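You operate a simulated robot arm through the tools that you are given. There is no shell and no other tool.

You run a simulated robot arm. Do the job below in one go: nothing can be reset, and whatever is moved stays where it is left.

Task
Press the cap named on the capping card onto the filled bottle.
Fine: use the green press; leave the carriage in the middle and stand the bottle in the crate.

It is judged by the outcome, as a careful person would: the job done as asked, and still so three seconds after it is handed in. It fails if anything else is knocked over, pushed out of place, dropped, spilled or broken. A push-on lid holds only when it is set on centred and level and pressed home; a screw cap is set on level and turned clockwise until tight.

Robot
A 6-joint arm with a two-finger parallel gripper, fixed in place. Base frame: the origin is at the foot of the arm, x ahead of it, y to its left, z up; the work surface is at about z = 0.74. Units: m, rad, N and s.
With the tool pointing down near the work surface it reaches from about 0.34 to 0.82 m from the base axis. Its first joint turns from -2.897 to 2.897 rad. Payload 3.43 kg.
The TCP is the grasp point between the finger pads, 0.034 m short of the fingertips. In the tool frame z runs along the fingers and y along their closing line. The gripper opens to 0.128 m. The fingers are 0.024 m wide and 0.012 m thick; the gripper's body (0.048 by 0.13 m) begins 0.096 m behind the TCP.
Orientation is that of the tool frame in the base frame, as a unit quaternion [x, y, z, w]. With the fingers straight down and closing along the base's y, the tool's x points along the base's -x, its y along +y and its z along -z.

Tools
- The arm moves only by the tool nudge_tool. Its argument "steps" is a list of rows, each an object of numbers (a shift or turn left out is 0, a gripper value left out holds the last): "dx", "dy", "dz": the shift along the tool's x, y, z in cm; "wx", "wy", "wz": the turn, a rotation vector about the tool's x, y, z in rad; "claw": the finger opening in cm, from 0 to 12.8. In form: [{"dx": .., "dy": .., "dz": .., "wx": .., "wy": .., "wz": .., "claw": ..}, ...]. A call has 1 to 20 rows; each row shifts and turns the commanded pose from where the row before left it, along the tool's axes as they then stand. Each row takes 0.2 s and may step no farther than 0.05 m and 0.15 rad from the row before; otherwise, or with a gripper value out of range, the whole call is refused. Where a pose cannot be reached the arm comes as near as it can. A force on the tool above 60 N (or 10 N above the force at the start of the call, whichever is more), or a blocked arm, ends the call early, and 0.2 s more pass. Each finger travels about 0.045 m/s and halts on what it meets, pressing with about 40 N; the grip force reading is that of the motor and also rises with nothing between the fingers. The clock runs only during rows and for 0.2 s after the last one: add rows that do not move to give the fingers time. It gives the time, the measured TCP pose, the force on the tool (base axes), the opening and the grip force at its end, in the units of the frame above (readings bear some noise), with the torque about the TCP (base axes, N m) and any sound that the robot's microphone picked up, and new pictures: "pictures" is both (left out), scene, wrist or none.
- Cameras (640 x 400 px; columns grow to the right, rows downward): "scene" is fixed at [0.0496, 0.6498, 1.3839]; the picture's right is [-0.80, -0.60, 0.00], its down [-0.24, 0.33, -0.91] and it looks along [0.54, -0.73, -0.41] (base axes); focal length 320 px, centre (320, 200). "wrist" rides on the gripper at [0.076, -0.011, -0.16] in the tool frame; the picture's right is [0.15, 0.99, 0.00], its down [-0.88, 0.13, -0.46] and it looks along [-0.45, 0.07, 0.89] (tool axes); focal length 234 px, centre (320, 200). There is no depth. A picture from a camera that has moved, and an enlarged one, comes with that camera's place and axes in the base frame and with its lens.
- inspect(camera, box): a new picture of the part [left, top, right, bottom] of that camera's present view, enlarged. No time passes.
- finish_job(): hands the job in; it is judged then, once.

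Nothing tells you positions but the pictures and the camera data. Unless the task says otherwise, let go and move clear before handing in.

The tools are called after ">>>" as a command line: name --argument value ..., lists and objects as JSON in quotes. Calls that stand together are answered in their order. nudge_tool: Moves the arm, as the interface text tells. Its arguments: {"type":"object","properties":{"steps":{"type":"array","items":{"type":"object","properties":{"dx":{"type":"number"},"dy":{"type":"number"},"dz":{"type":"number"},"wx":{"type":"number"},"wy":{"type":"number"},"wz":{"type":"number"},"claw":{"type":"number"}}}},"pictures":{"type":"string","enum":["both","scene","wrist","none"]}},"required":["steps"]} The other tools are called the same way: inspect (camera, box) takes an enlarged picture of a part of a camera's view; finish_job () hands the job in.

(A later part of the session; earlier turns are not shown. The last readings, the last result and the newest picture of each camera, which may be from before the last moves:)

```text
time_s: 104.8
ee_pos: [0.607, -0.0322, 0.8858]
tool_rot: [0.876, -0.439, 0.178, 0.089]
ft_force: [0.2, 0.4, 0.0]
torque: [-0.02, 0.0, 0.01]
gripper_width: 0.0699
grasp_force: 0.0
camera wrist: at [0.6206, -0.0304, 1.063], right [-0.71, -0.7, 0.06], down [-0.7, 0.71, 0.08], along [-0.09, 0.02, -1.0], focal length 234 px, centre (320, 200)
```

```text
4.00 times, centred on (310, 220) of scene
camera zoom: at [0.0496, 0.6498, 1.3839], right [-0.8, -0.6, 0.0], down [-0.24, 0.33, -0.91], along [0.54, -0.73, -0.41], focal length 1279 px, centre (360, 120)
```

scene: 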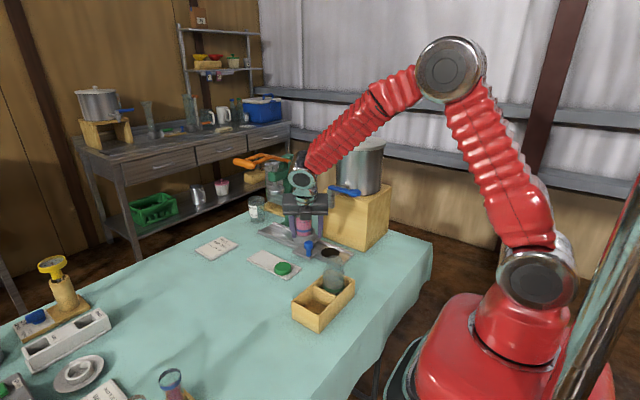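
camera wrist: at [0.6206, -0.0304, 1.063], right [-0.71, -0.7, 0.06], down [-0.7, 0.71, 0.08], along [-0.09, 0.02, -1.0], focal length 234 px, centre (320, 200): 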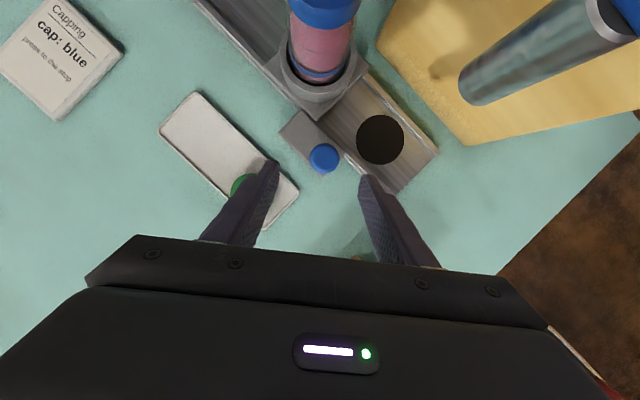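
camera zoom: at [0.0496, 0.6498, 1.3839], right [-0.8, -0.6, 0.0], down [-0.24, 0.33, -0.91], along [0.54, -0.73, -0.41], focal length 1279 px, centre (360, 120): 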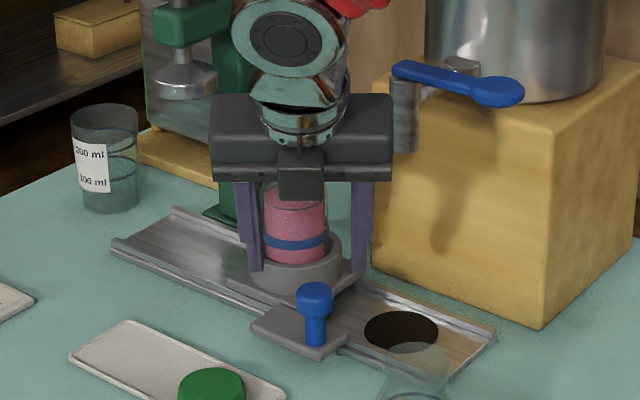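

>>> nudge_tool --steps '[{"dy": 0.3, "dz": 3.0}, {"dz": 3.0}, {"dz": 2.0}, {"claw": 2.5}, {"claw": 2.5}, {"claw": 2.5}, {"claw": 2.5}, {"claw": 2.5}]'

>>> inspect --camera "wrist" --box '[220, 80, 420, 240]'

>>> inspect --camera "scene" --box '[250, 170, 370, 270]'

```text
time_s: 106.6
ee_pos: [0.625, -0.0591, 0.8119]
tool_rot: [0.876, -0.439, 0.177, 0.089]
ft_force: [-3.2, -14.5, -3.5]
torque: [-0.21, -0.08, 0.2]
gripper_width: 0.0311
grasp_force: 45.1
camera wrist: at [0.6377, -0.0571, 0.9882], right [-0.71, -0.7, 0.06], down [-0.7, 0.71, 0.08], along [-0.09, 0.01, -1.0], focal length 234 px, centre (320, 200)
```

scene: 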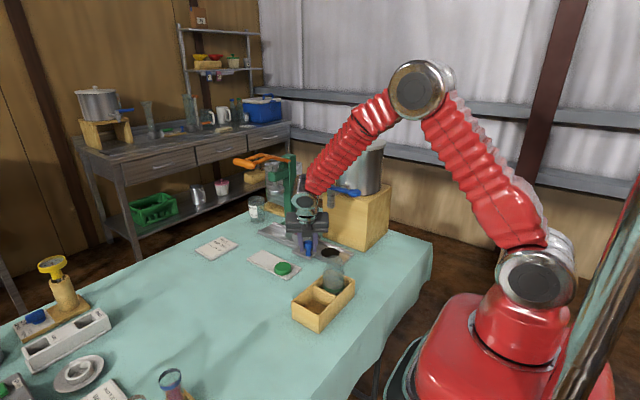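
wrist: 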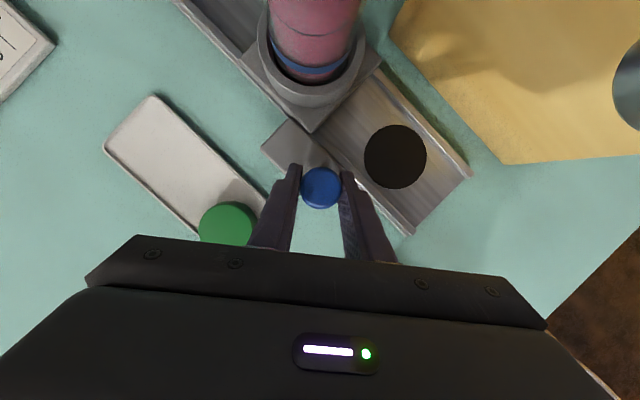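

```text
2.50 times, centred on (320, 160) of wrist
camera zoom: at [0.6377, -0.0571, 0.9882], right [-0.71, -0.7, 0.06], down [-0.7, 0.71, 0.08], along [-0.09, 0.01, -1.0], focal length 585 px, centre (320, 300)
```

zoom: 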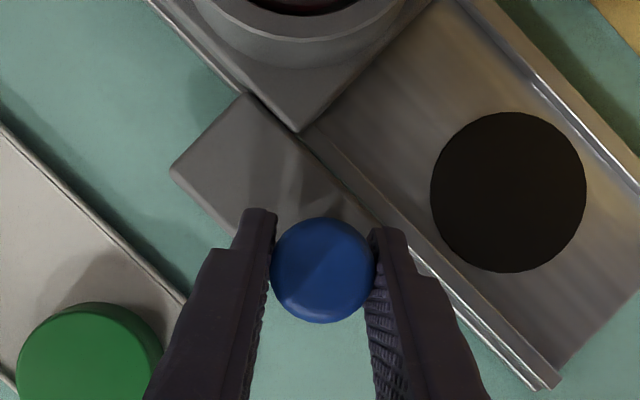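

```text
4.00 times, centred on (310, 220) of scene
camera zoom: at [0.0496, 0.6498, 1.3839], right [-0.8, -0.6, 0.0], down [-0.24, 0.33, -0.91], along [0.54, -0.73, -0.41], focal length 1279 px, centre (360, 120)
```

zoom: 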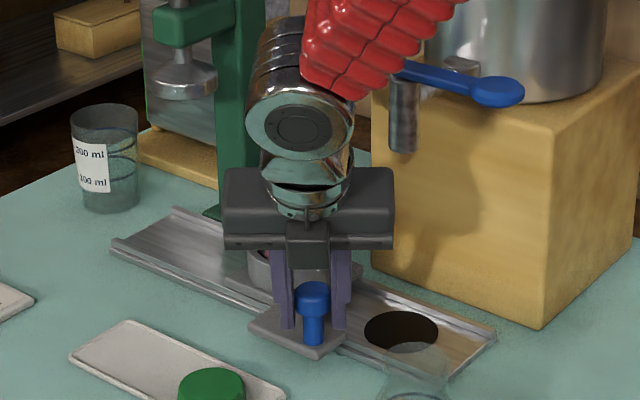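

I have the knob. There is a side load, so I'll ease toward -y, then slide the carriage slowly toward the press.

>>> nudge_tool --steps '[{"dx": 0.22, "dy": 0.18}, {"dx": 0.11, "dy": -0.16, "dz": 0.05}, {"dx": 0.22, "dy": -0.32, "dz": 0.094}, {"dx": 0.276, "dy": -0.4, "dz": 0.117}, {"dx": 0.276, "dy": -0.4, "dz": 0.117}, {"dx": 0.276, "dy": -0.4, "dz": 0.117}, {"dx": 0.276, "dy": -0.4, "dz": 0.117}, {"dx": 0.276, "dy": -0.4, "dz": 0.117}, {"dx": 0.276, "dy": -0.4, "dz": 0.117}, {"dx": 0.276, "dy": -0.4, "dz": 0.117}, {"dx": 0.22, "dy": -0.32, "dz": 0.094}, {}]'

>>> inspect --camera "scene" --box '[230, 150, 350, 250]'

```text
time_s: 109.2
ee_pos: [0.6694, -0.0598, 0.813]
tool_rot: [0.876, -0.439, 0.179, 0.088]
ft_force: [0.2, 17.8, -24.5]
torque: [0.13, 0.17, 0.34]
gripper_width: 0.031
grasp_force: 44.5
camera wrist: at [0.6831, -0.0578, 0.9896], right [-0.71, -0.7, 0.06], down [-0.7, 0.71, 0.08], along [-0.09, 0.02, -1.0], focal length 234 px, centre (320, 200)
```

scene: 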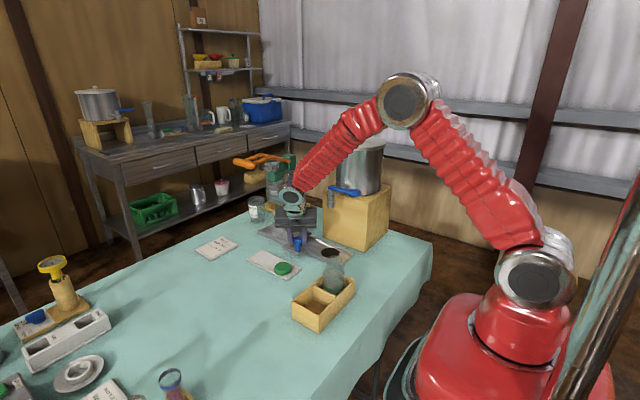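
wrist: 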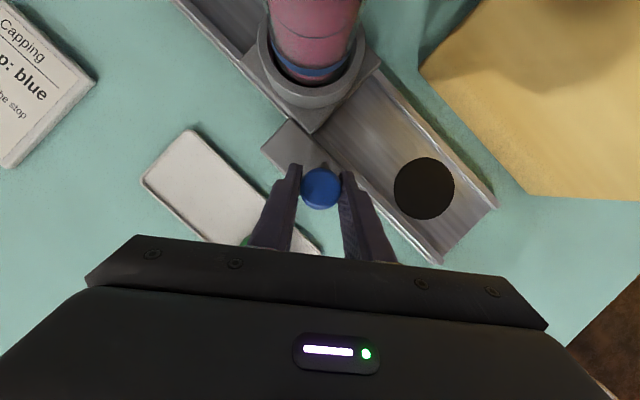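

```text
4.00 times, centred on (290, 200) of scene
camera zoom: at [0.0496, 0.6498, 1.3839], right [-0.8, -0.6, 0.0], down [-0.24, 0.33, -0.91], along [0.54, -0.73, -0.41], focal length 1279 px, centre (440, 200)
```

zoom: 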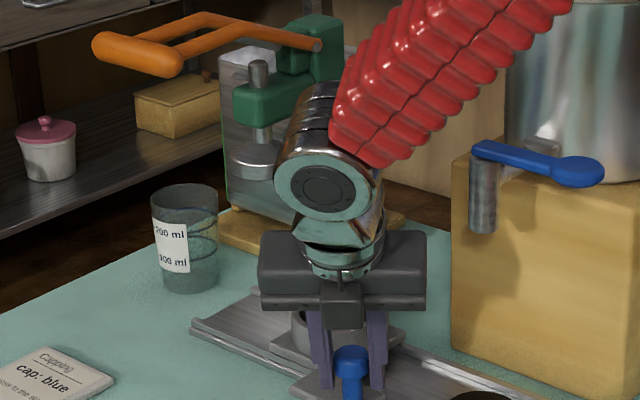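

The carriage is moving. I'll trim out the built-up side and vertical load and continue toward the press.

>>> nudge_tool --steps '[{"dx": -0.141, "dy": -0.09, "dz": 0.027}, {"dx": 0.11, "dy": -0.16, "dz": 0.047}, {"dx": 0.22, "dy": -0.32, "dz": 0.094}, {"dx": 0.276, "dy": -0.4, "dz": 0.117}, {"dx": 0.276, "dy": -0.4, "dz": 0.117}, {"dx": 0.276, "dy": -0.4, "dz": 0.117}, {"dx": 0.276, "dy": -0.4, "dz": 0.117}, {"dx": 0.276, "dy": -0.4, "dz": 0.117}, {"dx": 0.276, "dy": -0.4, "dz": 0.117}, {"dx": 0.276, "dy": -0.4, "dz": 0.117}, {"dx": 0.276, "dy": -0.4, "dz": 0.117}, {"dx": 0.276, "dy": -0.4, "dz": 0.117}, {"dx": 0.276, "dy": -0.4, "dz": 0.117}, {"dx": 0.276, "dy": -0.4, "dz": 0.117}, {}]'

>>> inspect --camera "scene" --box '[230, 150, 330, 250]'

>>> inspect --camera "wrist" --box '[160, 0, 460, 200]'

```text
time_s: 112.4
ee_pos: [0.7301, -0.0579, 0.8122]
tool_rot: [0.876, -0.439, 0.179, 0.089]
ft_force: [0.0, -7.1, 3.5]
torque: [0.04, 0.15, 0.15]
gripper_width: 0.0308
grasp_force: 44.6
camera wrist: at [0.7439, -0.0578, 0.9897], right [-0.71, -0.7, 0.06], down [-0.7, 0.71, 0.08], along [-0.09, 0.02, -1.0], focal length 234 px, centre (320, 200)
```

scene: 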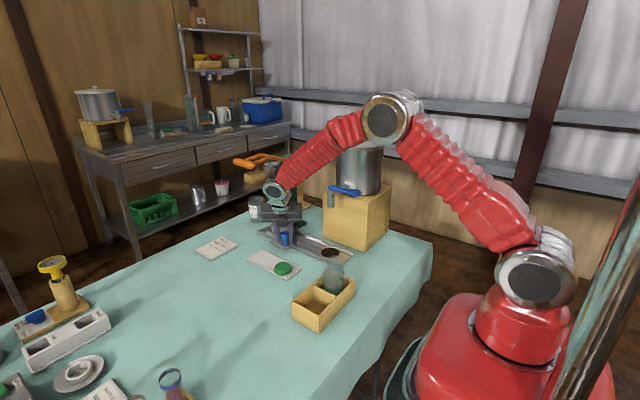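
wrist: 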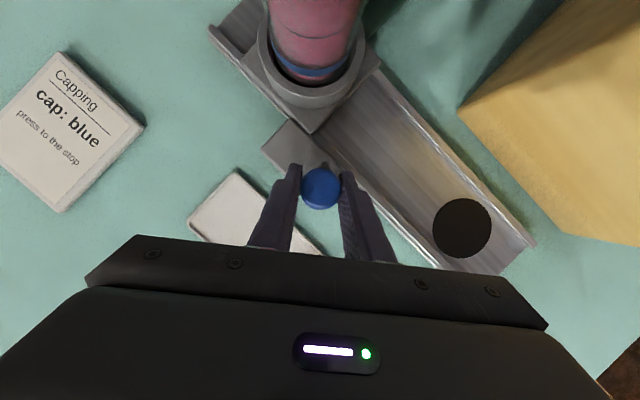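

```text
4.00 times, centred on (280, 200) of scene
camera zoom: at [0.0496, 0.6498, 1.3839], right [-0.8, -0.6, 0.0], down [-0.24, 0.33, -0.91], along [0.54, -0.73, -0.41], focal length 1279 px, centre (480, 200)
```

zoom: 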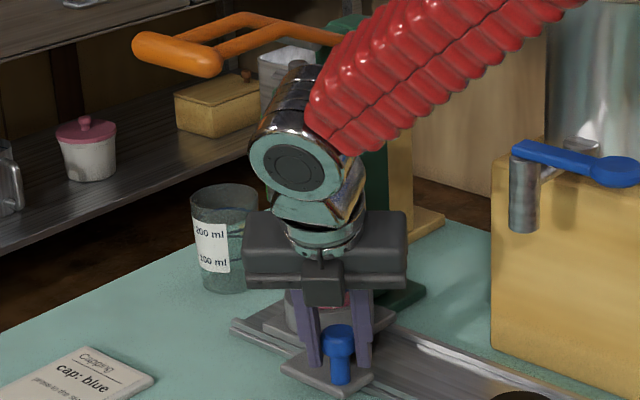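

```text
2.00 times, centred on (310, 100) of wrist
camera zoom: at [0.7439, -0.0578, 0.9897], right [-0.71, -0.7, 0.06], down [-0.7, 0.71, 0.08], along [-0.09, 0.02, -1.0], focal length 468 px, centre (340, 400)
```

zoom: 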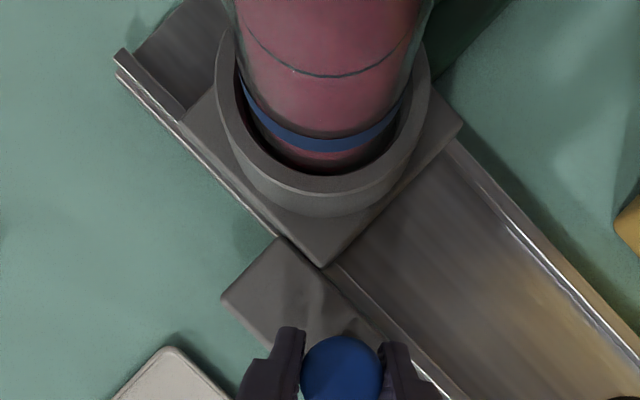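

The carriage has moved 10.5 cm. I'll carry on in smaller steps and feel for an end stop.

>>> nudge_tool --steps '[{"dx": 0.166, "dy": -0.24, "dz": 0.07}, {"dx": 0.166, "dy": -0.24, "dz": 0.07}, {"dx": 0.166, "dy": -0.24, "dz": 0.07}, {"dx": 0.166, "dy": -0.24, "dz": 0.07}, {}]' --pictures "none"

>>> nudge_tool --steps '[{"dx": 0.166, "dy": -0.24, "dz": 0.07}, {"dx": 0.11, "dy": -0.16, "dz": 0.047}, {}]'

>>> inspect --camera "scene" --box '[230, 150, 330, 250]'

```text
time_s: 113.6
ee_pos: [0.7419, -0.0588, 0.8125]
tool_rot: [0.876, -0.439, 0.179, 0.088]
ft_force: [-1.0, -7.2, 6.6]
torque: [-0.31, -0.01, 0.34]
gripper_width: 0.0309
grasp_force: 45.5
```

```text
time_s: 114.4
ee_pos: [0.747, -0.0592, 0.813]
tool_rot: [0.877, -0.438, 0.179, 0.088]
ft_force: [1.0, -6.4, 9.6]
torque: [0.21, 0.31, 0.28]
gripper_width: 0.0309
grasp_force: 45.5
camera wrist: at [0.7607, -0.0578, 0.9896], right [-0.71, -0.7, 0.05], down [-0.7, 0.71, 0.08], along [-0.09, 0.02, -1.0], focal length 234 px, centre (320, 200)
```

scene: 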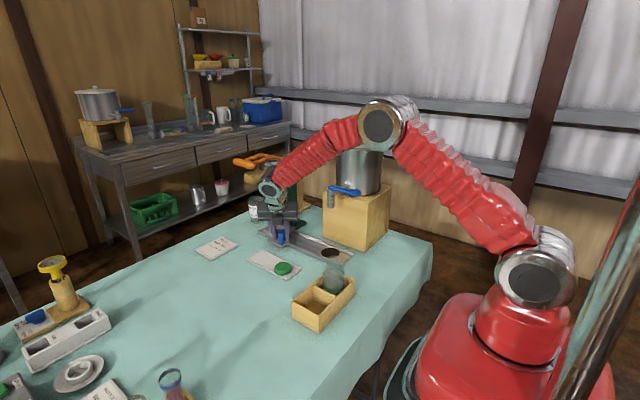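
wrist: 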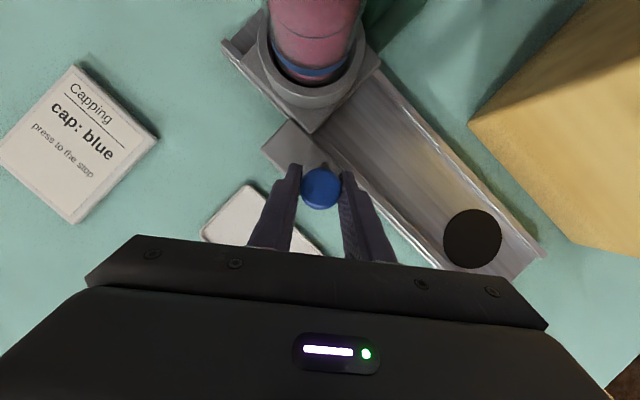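

```text
4.00 times, centred on (280, 200) of scene
camera zoom: at [0.0496, 0.6498, 1.3839], right [-0.8, -0.6, 0.0], down [-0.24, 0.33, -0.91], along [0.54, -0.73, -0.41], focal length 1279 px, centre (480, 200)
```

zoom: 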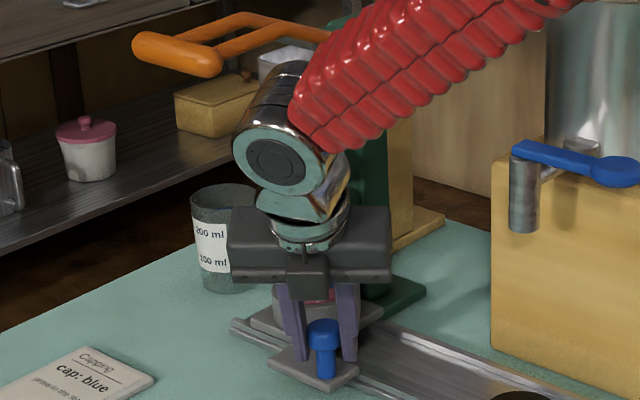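

The carriage has moved about 12.2 cm and I've felt no stop. I'll let go, back off, and check the bottle's alignment under the ram.

>>> nudge_tool --steps '[{"claw": 6}, {"claw": 6}, {"claw": 6}, {"dz": -4}, {"dz": -4}, {"dz": -4}, {"dy": 4}, {"dy": 4}, {"dy": 4, "dz": -2}, {"dy": 2, "dz": -2}, {}]'

>>> inspect --camera "scene" --box '[240, 170, 320, 250]'

>>> inspect --camera "scene" --box '[260, 180, 300, 220]'

```text
time_s: 116.8
ee_pos: [0.5963, -0.0915, 0.9547]
tool_rot: [0.877, -0.439, 0.174, 0.088]
ft_force: [-4.5, 32.4, -40.7]
torque: [2.47, -0.43, -0.41]
gripper_width: 0.0511
grasp_force: 0.1
camera wrist: at [0.6104, -0.0905, 1.1323], right [-0.71, -0.7, 0.06], down [-0.7, 0.71, 0.08], along [-0.1, 0.02, -0.99], focal length 234 px, centre (320, 200)
```

scene: 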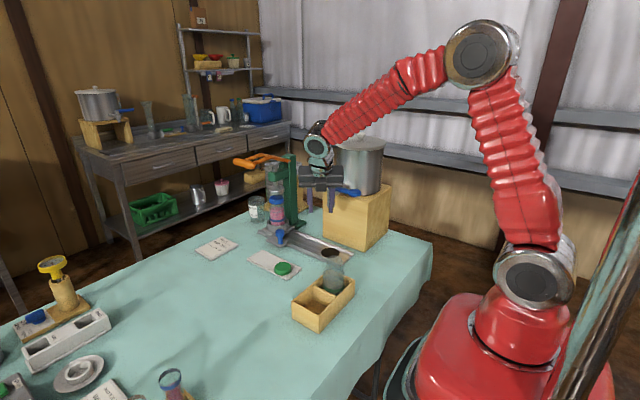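
wrist: 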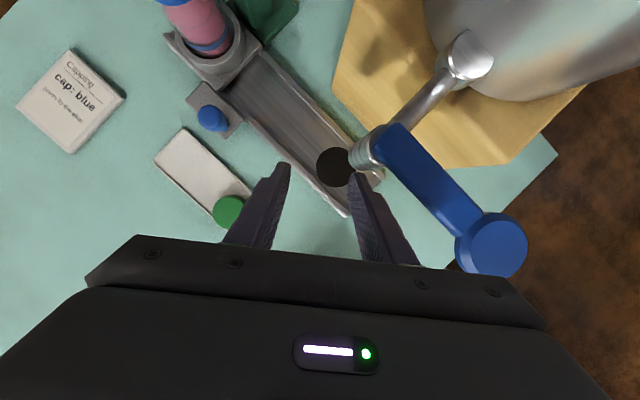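

```text
5.00 times, centred on (280, 210) of scene
camera zoom: at [0.0496, 0.6498, 1.3839], right [-0.8, -0.6, 0.0], down [-0.24, 0.33, -0.91], along [0.54, -0.73, -0.41], focal length 1598 px, centre (520, 150)
```

zoom: 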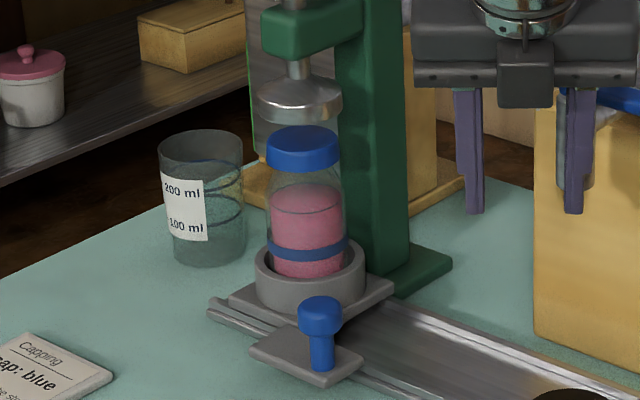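

```text
10.00 times, centred on (280, 200) of scene
camera zoom: at [0.0496, 0.6498, 1.3839], right [-0.8, -0.6, 0.0], down [-0.24, 0.33, -0.91], along [0.54, -0.73, -0.41], focal length 3196 px, centre (720, 200)
```

zoom: 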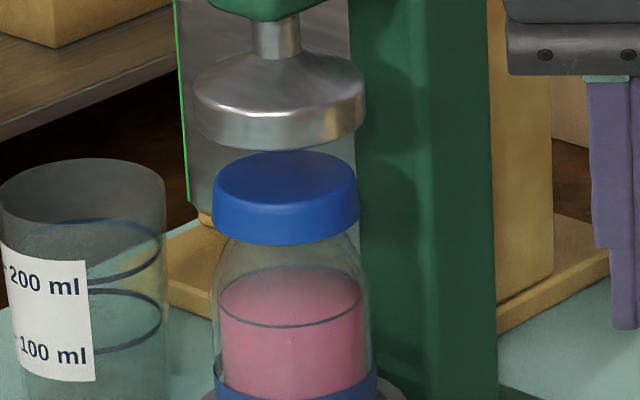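

I moved the wrong way: the gripper has touched the tap. I'll reverse the last moves at once.

>>> nudge_tool --steps '[{"dy": -1, "dz": 1.5}, {"dy": -3, "dz": 1.5}, {"dy": -4}, {}]'

>>> inspect --camera "scene" --box '[300, 150, 400, 250]'

>>> inspect --camera "wrist" --box '[200, 40, 560, 265]'

```text
time_s: 117.1
ee_pos: [0.5994, -0.0874, 0.9546]
tool_rot: [0.876, -0.441, 0.175, 0.087]
ft_force: [-6.1, 9.6, 1.1]
torque: [0.2, 0.12, -0.32]
gripper_width: 0.0594
grasp_force: 0.0
stopped in row 1: the force on the tool passed its limit at 78 N (the readings are from after the stop); the commanded pose is now the measured one
camera wrist: at [0.6136, -0.0886, 1.1317], right [-0.71, -0.7, 0.06], down [-0.69, 0.72, 0.08], along [-0.1, 0.02, -0.99], focal length 234 px, centre (320, 200)
```

scene: 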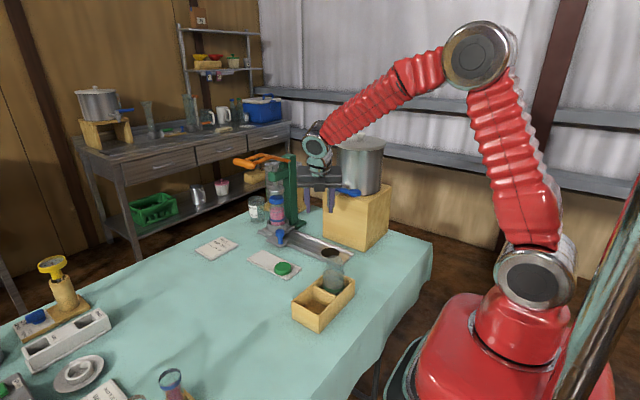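
wrist: 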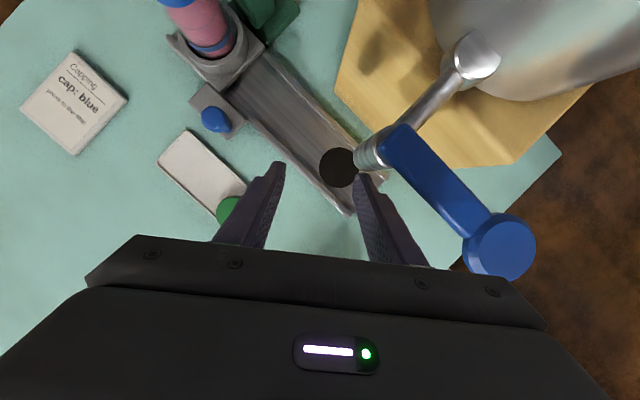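

```text
4.00 times, centred on (350, 200) of scene
camera zoom: at [0.0496, 0.6498, 1.3839], right [-0.8, -0.6, 0.0], down [-0.24, 0.33, -0.91], along [0.54, -0.73, -0.41], focal length 1279 px, centre (200, 200)
```

zoom: 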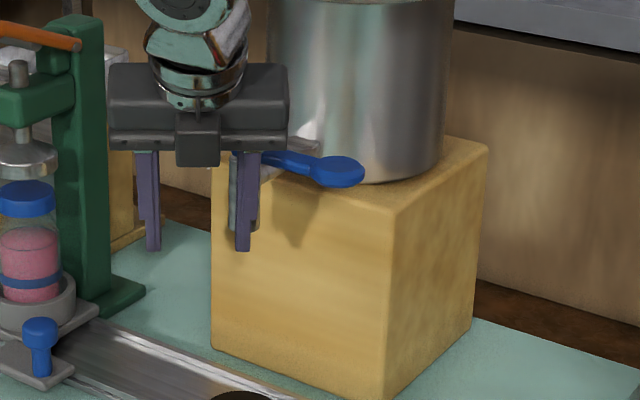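

```text
1.78 times, centred on (380, 152) of wrist
camera zoom: at [0.6136, -0.0886, 1.1317], right [-0.71, -0.7, 0.06], down [-0.69, 0.72, 0.08], along [-0.1, 0.02, -0.99], focal length 416 px, centre (213, 284)
```

zoom: 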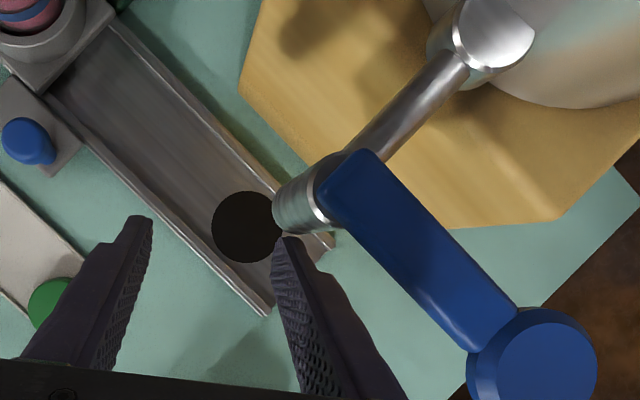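

I'll slide straight away from the tap in small sideways steps.

>>> nudge_tool --steps '[{"dy": -0.3}, {"dy": -0.7}, {"dy": -1.5}, {"dy": -2}, {}]'

>>> inspect --camera "scene" --box '[300, 150, 400, 250]'

>>> inspect --camera "wrist" --box '[280, 0, 600, 200]'

```text
time_s: 118.3
ee_pos: [0.6362, -0.063, 0.954]
tool_rot: [0.876, -0.44, 0.175, 0.088]
ft_force: [-0.2, -0.9, -0.5]
torque: [-0.03, 0.0, -0.03]
gripper_width: 0.0598
grasp_force: 0.1
camera wrist: at [0.6501, -0.0627, 1.132], right [-0.71, -0.7, 0.06], down [-0.69, 0.72, 0.08], along [-0.1, 0.02, -1.0], focal length 234 px, centre (320, 200)
```

scene: 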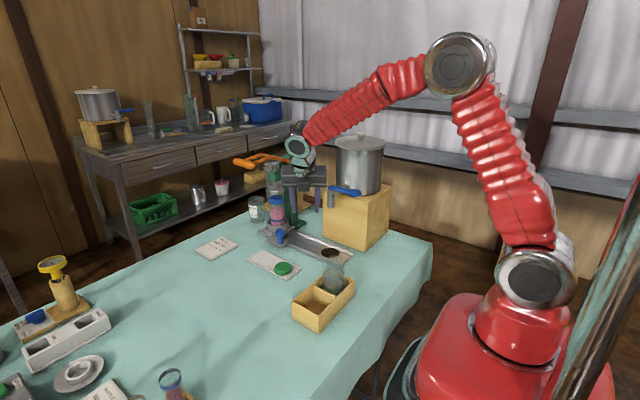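
wrist: 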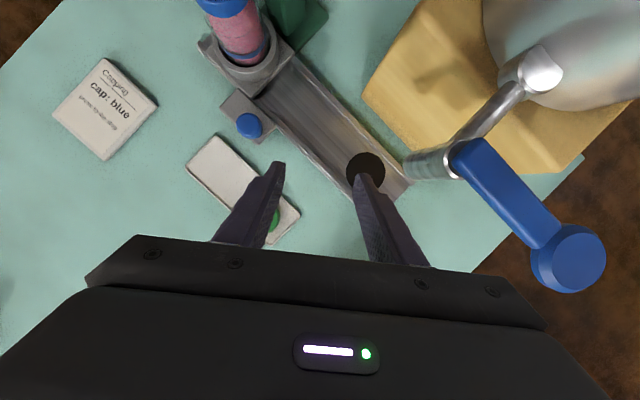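

```text
4.00 times, centred on (350, 200) of scene
camera zoom: at [0.0496, 0.6498, 1.3839], right [-0.8, -0.6, 0.0], down [-0.24, 0.33, -0.91], along [0.54, -0.73, -0.41], focal length 1279 px, centre (200, 200)
```

zoom: 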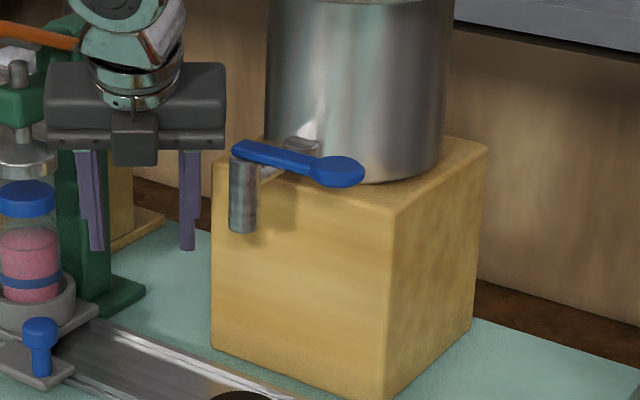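

```text
2.00 times, centred on (440, 100) of wrist
camera zoom: at [0.6501, -0.0627, 1.132], right [-0.71, -0.7, 0.06], down [-0.69, 0.72, 0.08], along [-0.1, 0.02, -1.0], focal length 468 px, centre (80, 400)
```

zoom: 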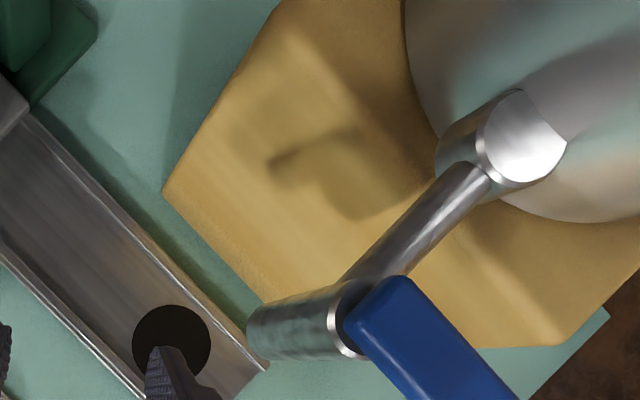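

The gripper is free, and the tap lever is unmoved with nothing flowing. The bottle is aligned under the ram. Next I'll rise to a safe spot and reorient the tool, fingers closed and leaning forward, to work the orange lever.

>>> nudge_tool --steps '[{"dx": 0.08, "dy": -0.5, "dz": -4.04}, {"dx": 0.08, "dy": -0.5, "dz": -4.04}, {"dx": 0.08, "dy": -0.5, "dz": -4.04}, {"dx": 0.08, "dy": -0.5, "dz": -4.04}, {"wy": -0.1333}, {"wy": -0.1333}, {"wy": -0.1333}, {"wz": 0.1476}, {"wz": 0.1476}, {"wz": 0.1476}, {"wz": 0.1476}, {"wz": 0.1476}, {"wz": 0.1476}, {"wz": 0.1476}, {"wz": 0.1476}, {"wz": 0.1476}, {"wz": 0.1476}, {"wz": 0.1476}, {"wz": 0.1476}, {"wz": 0.1476}]' --pictures "none"

>>> nudge_tool --steps '[{"wz": 0.1476}, {"wz": 0.1479}, {"wy": -0.15, "claw": 0}, {"wy": -0.15}, {"wy": -0.15}, {"wy": -0.15}, {"wy": -0.15}, {"wy": -0.15}, {}]'

>>> inspect --camera "scene" --box '[220, 130, 320, 230]'

```text
time_s: 122.5
ee_pos: [0.6162, -0.0042, 1.106]
tool_rot: [-0.142, 0.99, 0.003, -0.002]
ft_force: [0.0, 0.4, 0.8]
torque: [0.03, -0.02, -0.03]
gripper_width: 0.0598
grasp_force: 0.0
```

```text
time_s: 124.5
ee_pos: [0.6181, -0.004, 1.1047]
tool_rot: [0.005, 0.901, 0.0, 0.433]
ft_force: [-0.5, 0.4, 0.4]
torque: [0.0, 0.0, 0.03]
gripper_width: 0.0
grasp_force: 32.8
camera wrist: at [0.4448, -0.0133, 1.1461], right [-0.08, 0.99, -0.11], down [0.19, 0.12, 0.97], along [0.98, 0.06, -0.2], focal length 234 px, centre (320, 200)
```

scene: 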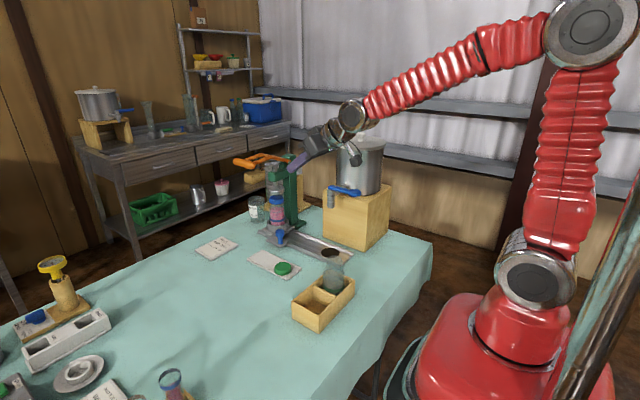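
wrist: 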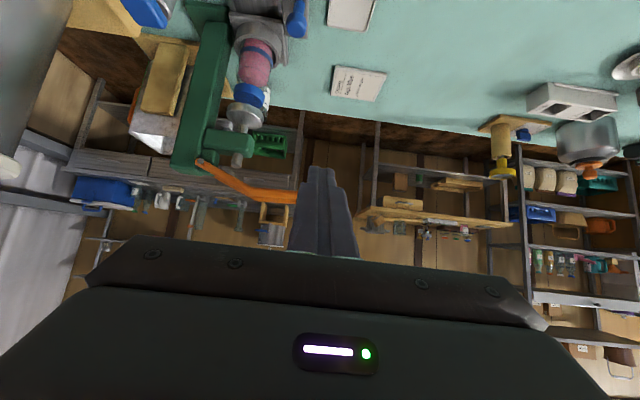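

```text
4.00 times, centred on (270, 180) of scene
camera zoom: at [0.0496, 0.6498, 1.3839], right [-0.8, -0.6, 0.0], down [-0.24, 0.33, -0.91], along [0.54, -0.73, -0.41], focal length 1279 px, centre (520, 280)
```

zoom: 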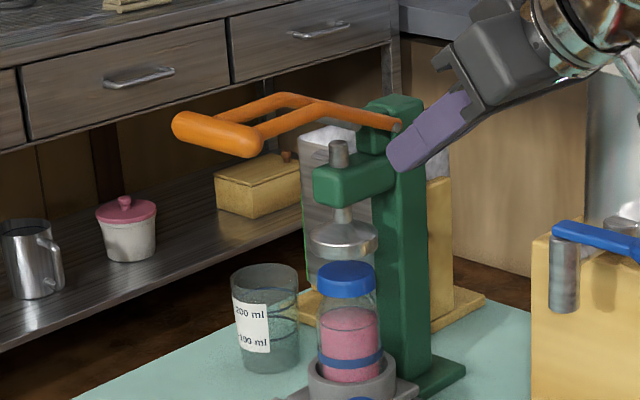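

>>> inspect --camera "wrist" --box '[160, 80, 400, 240]'

>>> inspect --camera "scene" --box '[230, 145, 290, 190]'

```text
2.50 times, centred on (280, 160) of wrist
camera zoom: at [0.4448, -0.0133, 1.1461], right [-0.08, 0.99, -0.11], down [0.19, 0.12, 0.97], along [0.98, 0.06, -0.2], focal length 585 px, centre (420, 300)
```

zoom: 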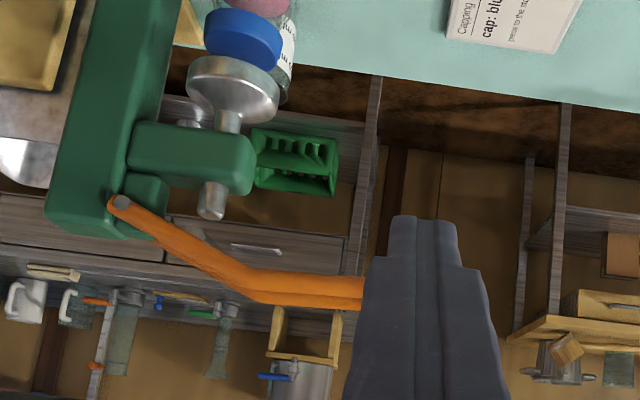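

```text
8.89 times, centred on (260, 168) of scene
camera zoom: at [0.0496, 0.6498, 1.3839], right [-0.8, -0.6, 0.0], down [-0.24, 0.33, -0.91], along [0.54, -0.73, -0.41], focal length 2841 px, centre (853, 489)
```

zoom: 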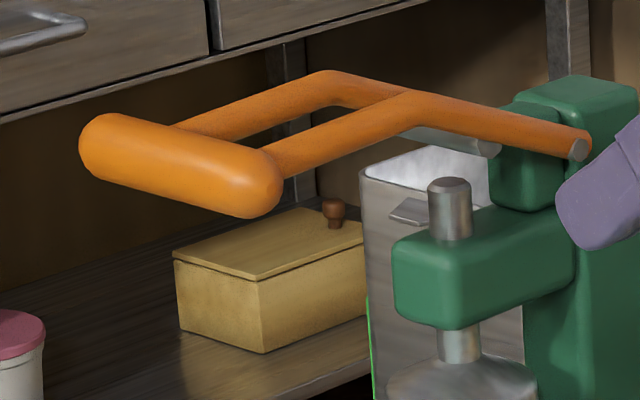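

The lever bar runs along x at about (0.79–0.88, 0.003, 1.067). I'll move the closed fingertips to just above it.

>>> nudge_tool --steps '[{"dx": -3.52, "dy": 0.23, "dz": 3.02}, {"dx": -3.52, "dy": 0.23, "dz": 3.02}, {"dx": -3.52, "dy": 0.23, "dz": 3.02}, {"dx": -3.5, "dy": 0.23, "dz": 3.02}, {}]'

>>> inspect --camera "scene" --box '[220, 130, 310, 210]'

>>> inspect --camera "wrist" --box '[220, 80, 420, 240]'

```text
time_s: 125.7
ee_pos: [0.8002, 0.0053, 1.1397]
tool_rot: [0.004, 0.901, 0.001, 0.434]
ft_force: [0.2, -0.1, 0.5]
torque: [-0.02, 0.0, 0.0]
gripper_width: 0.0
grasp_force: 33.7
camera wrist: at [0.6285, -0.0038, 1.1811], right [-0.08, 0.99, -0.11], down [0.19, 0.12, 0.97], along [0.98, 0.06, -0.2], focal length 234 px, centre (320, 200)
```

scene: 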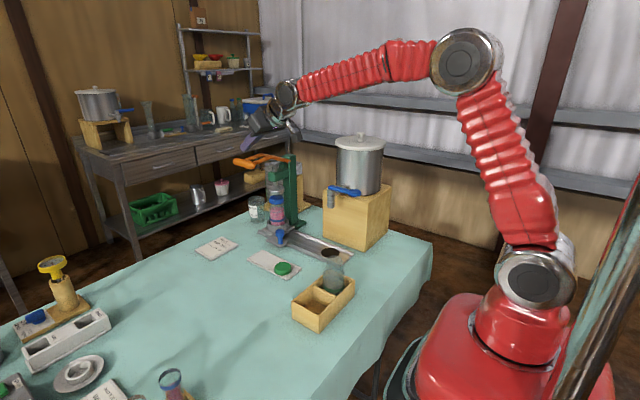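
wrist: 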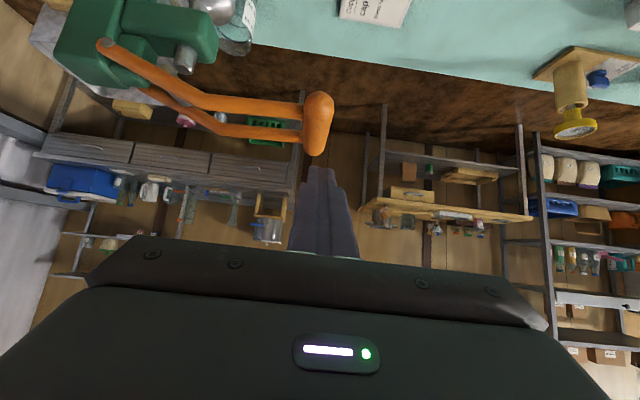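

```text
5.00 times, centred on (265, 170) of scene
camera zoom: at [0.0496, 0.6498, 1.3839], right [-0.8, -0.6, 0.0], down [-0.24, 0.33, -0.91], along [0.54, -0.73, -0.41], focal length 1598 px, centre (595, 350)
```

zoom: 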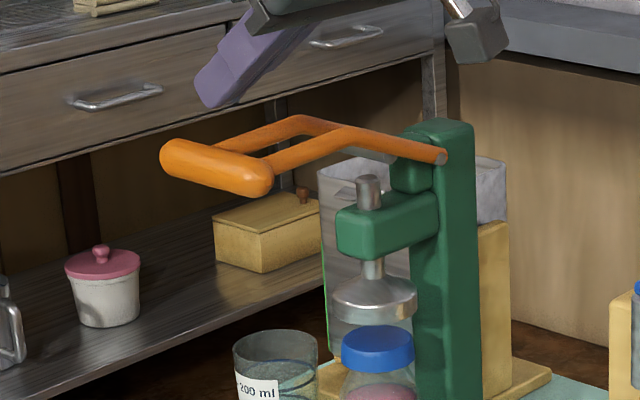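

```text
2.50 times, centred on (320, 160) of wrist
camera zoom: at [0.6285, -0.0038, 1.1811], right [-0.08, 0.99, -0.11], down [0.19, 0.12, 0.97], along [0.98, 0.06, -0.2], focal length 585 px, centre (320, 300)
```

zoom: 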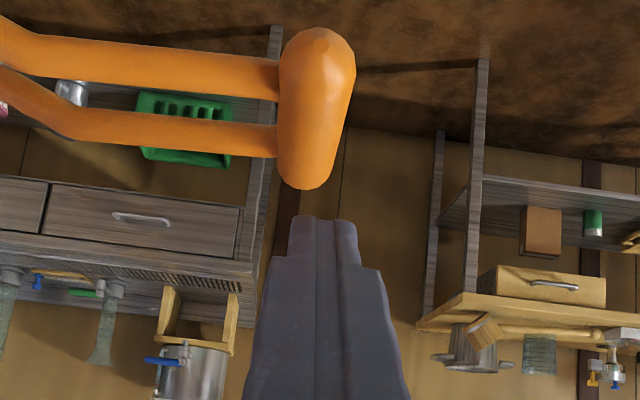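

The fingertips sit just above the bar. I'll shift slightly further onto it and come down close to contact.

>>> nudge_tool --steps '[{"dx": -1.244, "dy": -0.5, "dz": 1.566}, {"dx": 0.94, "dz": 0.746}, {"dx": 0.94, "dz": 0.746}, {"dx": 0.39, "dz": 0.31}, {}]'

>>> inspect --camera "scene" --box '[220, 130, 310, 210]'

>>> inspect --camera "wrist" --box '[220, 80, 420, 240]'

```text
time_s: 126.9
ee_pos: [0.8211, -0.0016, 1.1114]
tool_rot: [0.004, 0.901, 0.002, 0.434]
ft_force: [0.6, -1.1, 0.3]
torque: [-0.01, 0.02, 0.02]
gripper_width: 0.0
grasp_force: 32.9
camera wrist: at [0.6475, -0.0103, 1.1517], right [-0.08, 0.99, -0.11], down [0.19, 0.12, 0.97], along [0.98, 0.06, -0.2], focal length 234 px, centre (320, 200)
```

scene: 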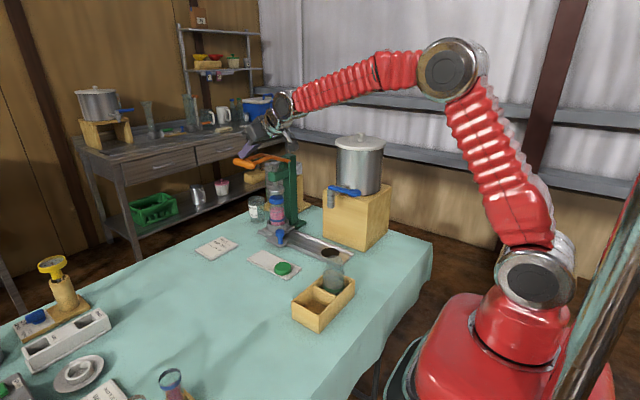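
wrist: 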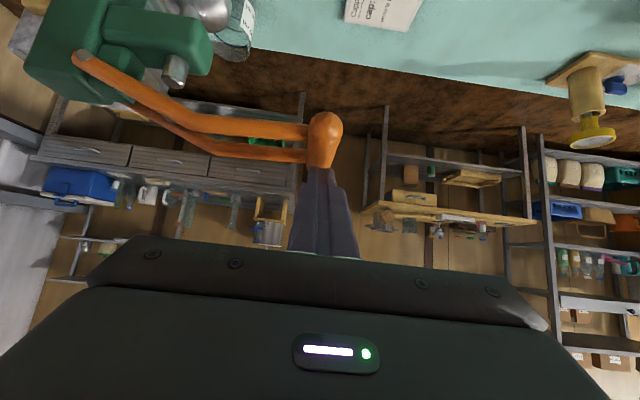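

```text
5.00 times, centred on (265, 170) of scene
camera zoom: at [0.0496, 0.6498, 1.3839], right [-0.8, -0.6, 0.0], down [-0.24, 0.33, -0.91], along [0.54, -0.73, -0.41], focal length 1598 px, centre (595, 350)
```

zoom: 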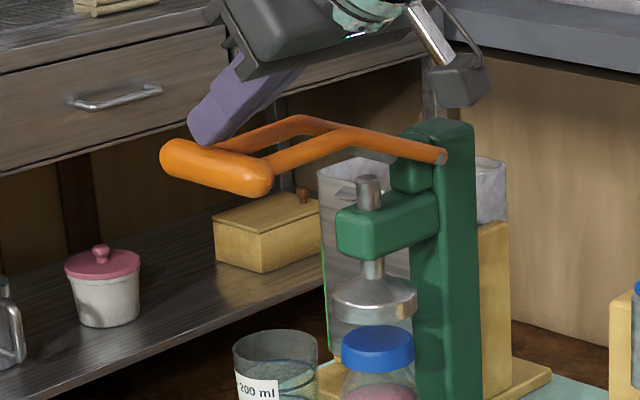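

```text
2.50 times, centred on (320, 160) of wrist
camera zoom: at [0.6475, -0.0103, 1.1517], right [-0.08, 0.99, -0.11], down [0.19, 0.12, 0.97], along [0.98, 0.06, -0.2], focal length 585 px, centre (320, 300)
```

zoom: 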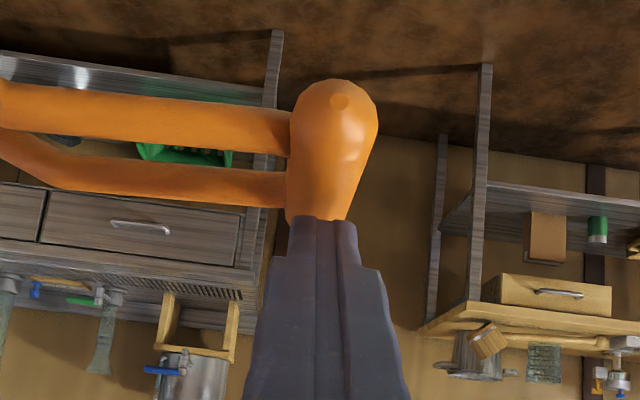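

The tip is right over the bar. I'll start pressing down slowly and watch the force.

>>> nudge_tool --steps '[{"dx": 0.313, "dz": 0.249}, {"dx": 0.313, "dz": 0.249}, {"dx": 0.313, "dz": 0.249}, {"dx": 0.313, "dz": 0.249}, {"dx": 0.313, "dz": 0.249}, {}]'

>>> inspect --camera "scene" --box '[220, 130, 310, 230]'

```text
time_s: 128.3
ee_pos: [0.8173, -0.0014, 1.0892]
tool_rot: [0.005, 0.901, 0.0, 0.433]
ft_force: [-0.5, -0.6, 0.8]
torque: [0.0, -0.05, 0.03]
gripper_width: 0.0002
grasp_force: 33.0
camera wrist: at [0.647, -0.0104, 1.1313], right [-0.08, 0.99, -0.11], down [0.19, 0.12, 0.97], along [0.98, 0.06, -0.2], focal length 234 px, centre (320, 200)
```

scene: 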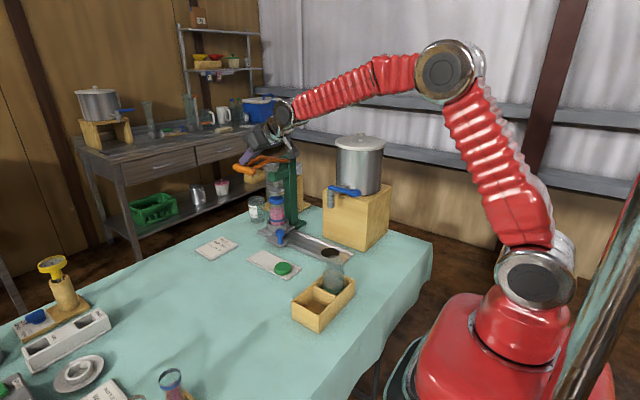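
wrist: 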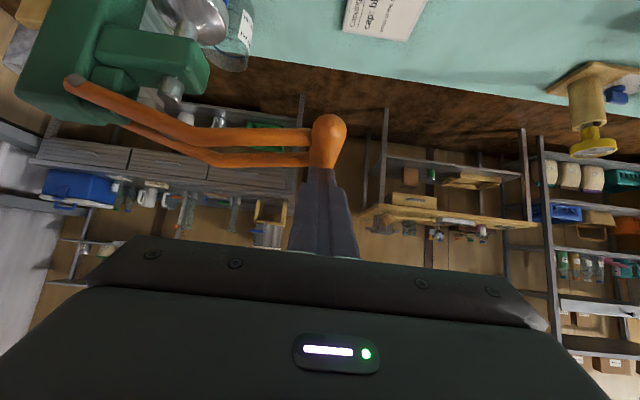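

```text
4.00 times, centred on (265, 180) of scene
camera zoom: at [0.0496, 0.6498, 1.3839], right [-0.8, -0.6, 0.0], down [-0.24, 0.33, -0.91], along [0.54, -0.73, -0.41], focal length 1279 px, centre (540, 280)
```

zoom: 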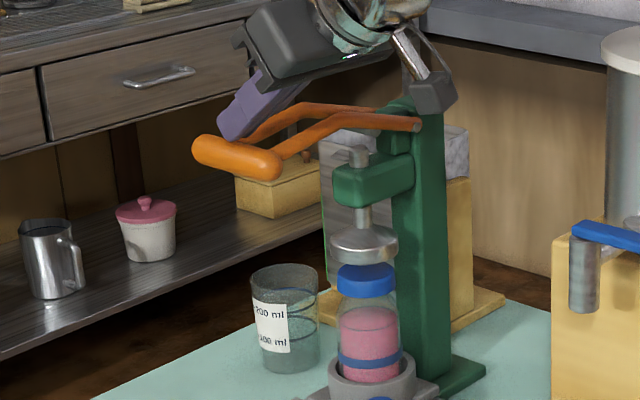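

The lever moves freely and the ram is descending. I'll keep pressing.

>>> nudge_tool --steps '[{"dx": 0.313, "dz": 0.249}, {"dx": 0.313, "dz": 0.249}, {"dx": 0.313, "dz": 0.249}, {"dx": 0.313, "dz": 0.249}, {"dx": 0.313, "dz": 0.249}, {}]'

>>> inspect --camera "scene" --box '[240, 150, 310, 230]'

```text
time_s: 129.7
ee_pos: [0.8191, -0.001, 1.0712]
tool_rot: [0.004, 0.901, 0.001, 0.433]
ft_force: [0.5, 1.2, 0.8]
torque: [0.01, -0.03, 0.02]
gripper_width: 0.0001
grasp_force: 33.1
camera wrist: at [0.6473, -0.0103, 1.112], right [-0.08, 0.99, -0.11], down [0.19, 0.12, 0.97], along [0.98, 0.06, -0.2], focal length 234 px, centre (320, 200)
```

scene: 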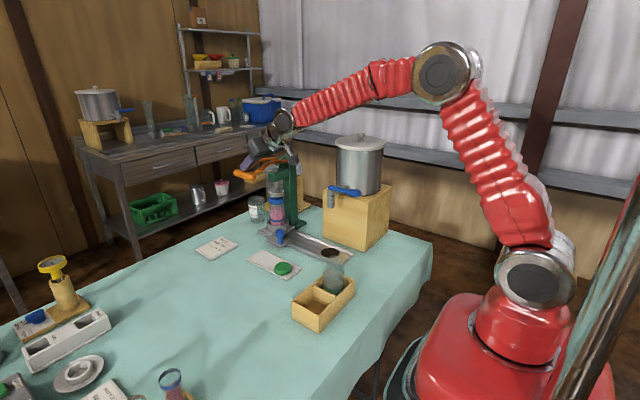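
wrist: 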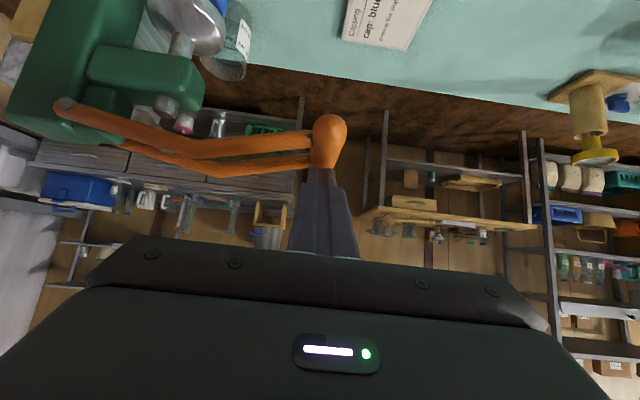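

```text
5.00 times, centred on (275, 190) of scene
camera zoom: at [0.0496, 0.6498, 1.3839], right [-0.8, -0.6, 0.0], down [-0.24, 0.33, -0.91], along [0.54, -0.73, -0.41], focal length 1598 px, centre (545, 250)
```

zoom: 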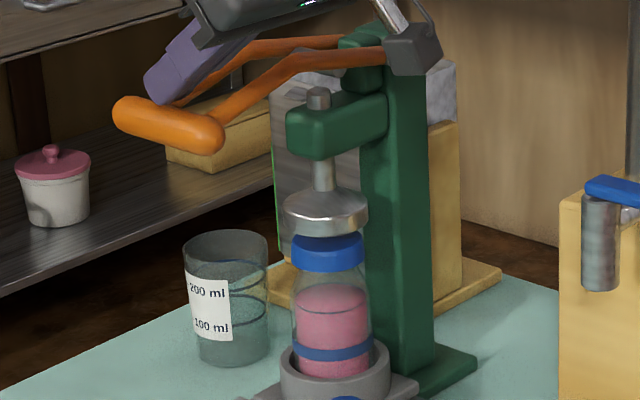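

The ram is nearly on the cap and centred over it. I'll continue with finer steps.

>>> nudge_tool --steps '[{"dx": 0.235, "dz": 0.187}, {"dx": 0.235, "dz": 0.187}, {"dx": 0.235, "dz": 0.187}, {}]' --pictures "none"

>>> inspect --camera "scene" --box '[255, 180, 300, 220]'

```text
time_s: 130.7
ee_pos: [0.8202, -0.0014, 1.0619]
tool_rot: [0.005, 0.901, 0.0, 0.434]
ft_force: [-0.2, -0.3, 0.3]
torque: [0.01, -0.01, 0.02]
gripper_width: 0.0
grasp_force: 33.2
```

```text
10.00 times, centred on (278, 200) of scene
camera zoom: at [0.0496, 0.6498, 1.3839], right [-0.8, -0.6, 0.0], down [-0.24, 0.33, -0.91], along [0.54, -0.73, -0.41], focal length 3196 px, centre (745, 200)
```

zoom: 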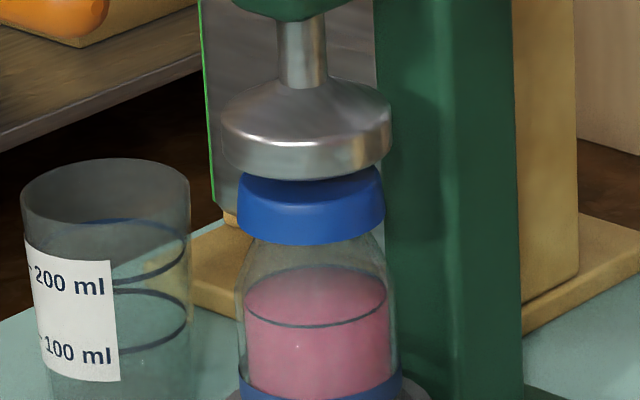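

>>> nudge_tool --steps '[{"dx": 0.235, "dz": 0.187}, {"dx": 0.235, "dz": 0.187}, {"dx": 0.235, "dz": 0.187}, {}]' --pictures "none"

>>> nudge_tool --steps '[{"dx": 0.235, "dz": 0.187}, {"dx": 0.235, "dz": 0.187}, {}]' --pictures "none"

>>> inspect --camera "scene" --box '[255, 180, 300, 220]'

```text
time_s: 131.7
ee_pos: [0.82, -0.0011, 1.052]
tool_rot: [0.004, 0.901, 0.002, 0.434]
ft_force: [0.7, -0.5, 1.7]
torque: [0.03, -0.02, -0.02]
gripper_width: 0.0
grasp_force: 33.1
```

```text
time_s: 132.5
ee_pos: [0.8199, -0.0009, 1.0466]
tool_rot: [0.003, 0.901, 0.002, 0.433]
ft_force: [-0.1, -0.6, 1.7]
torque: [0.01, -0.03, 0.01]
gripper_width: 0.0
grasp_force: 33.6
```

```text
10.00 times, centred on (278, 200) of scene
camera zoom: at [0.0496, 0.6498, 1.3839], right [-0.8, -0.6, 0.0], down [-0.24, 0.33, -0.91], along [0.54, -0.73, -0.41], focal length 3196 px, centre (745, 200)
```

zoom: 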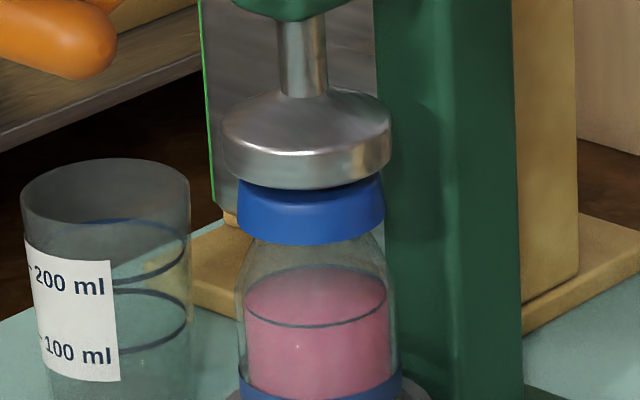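

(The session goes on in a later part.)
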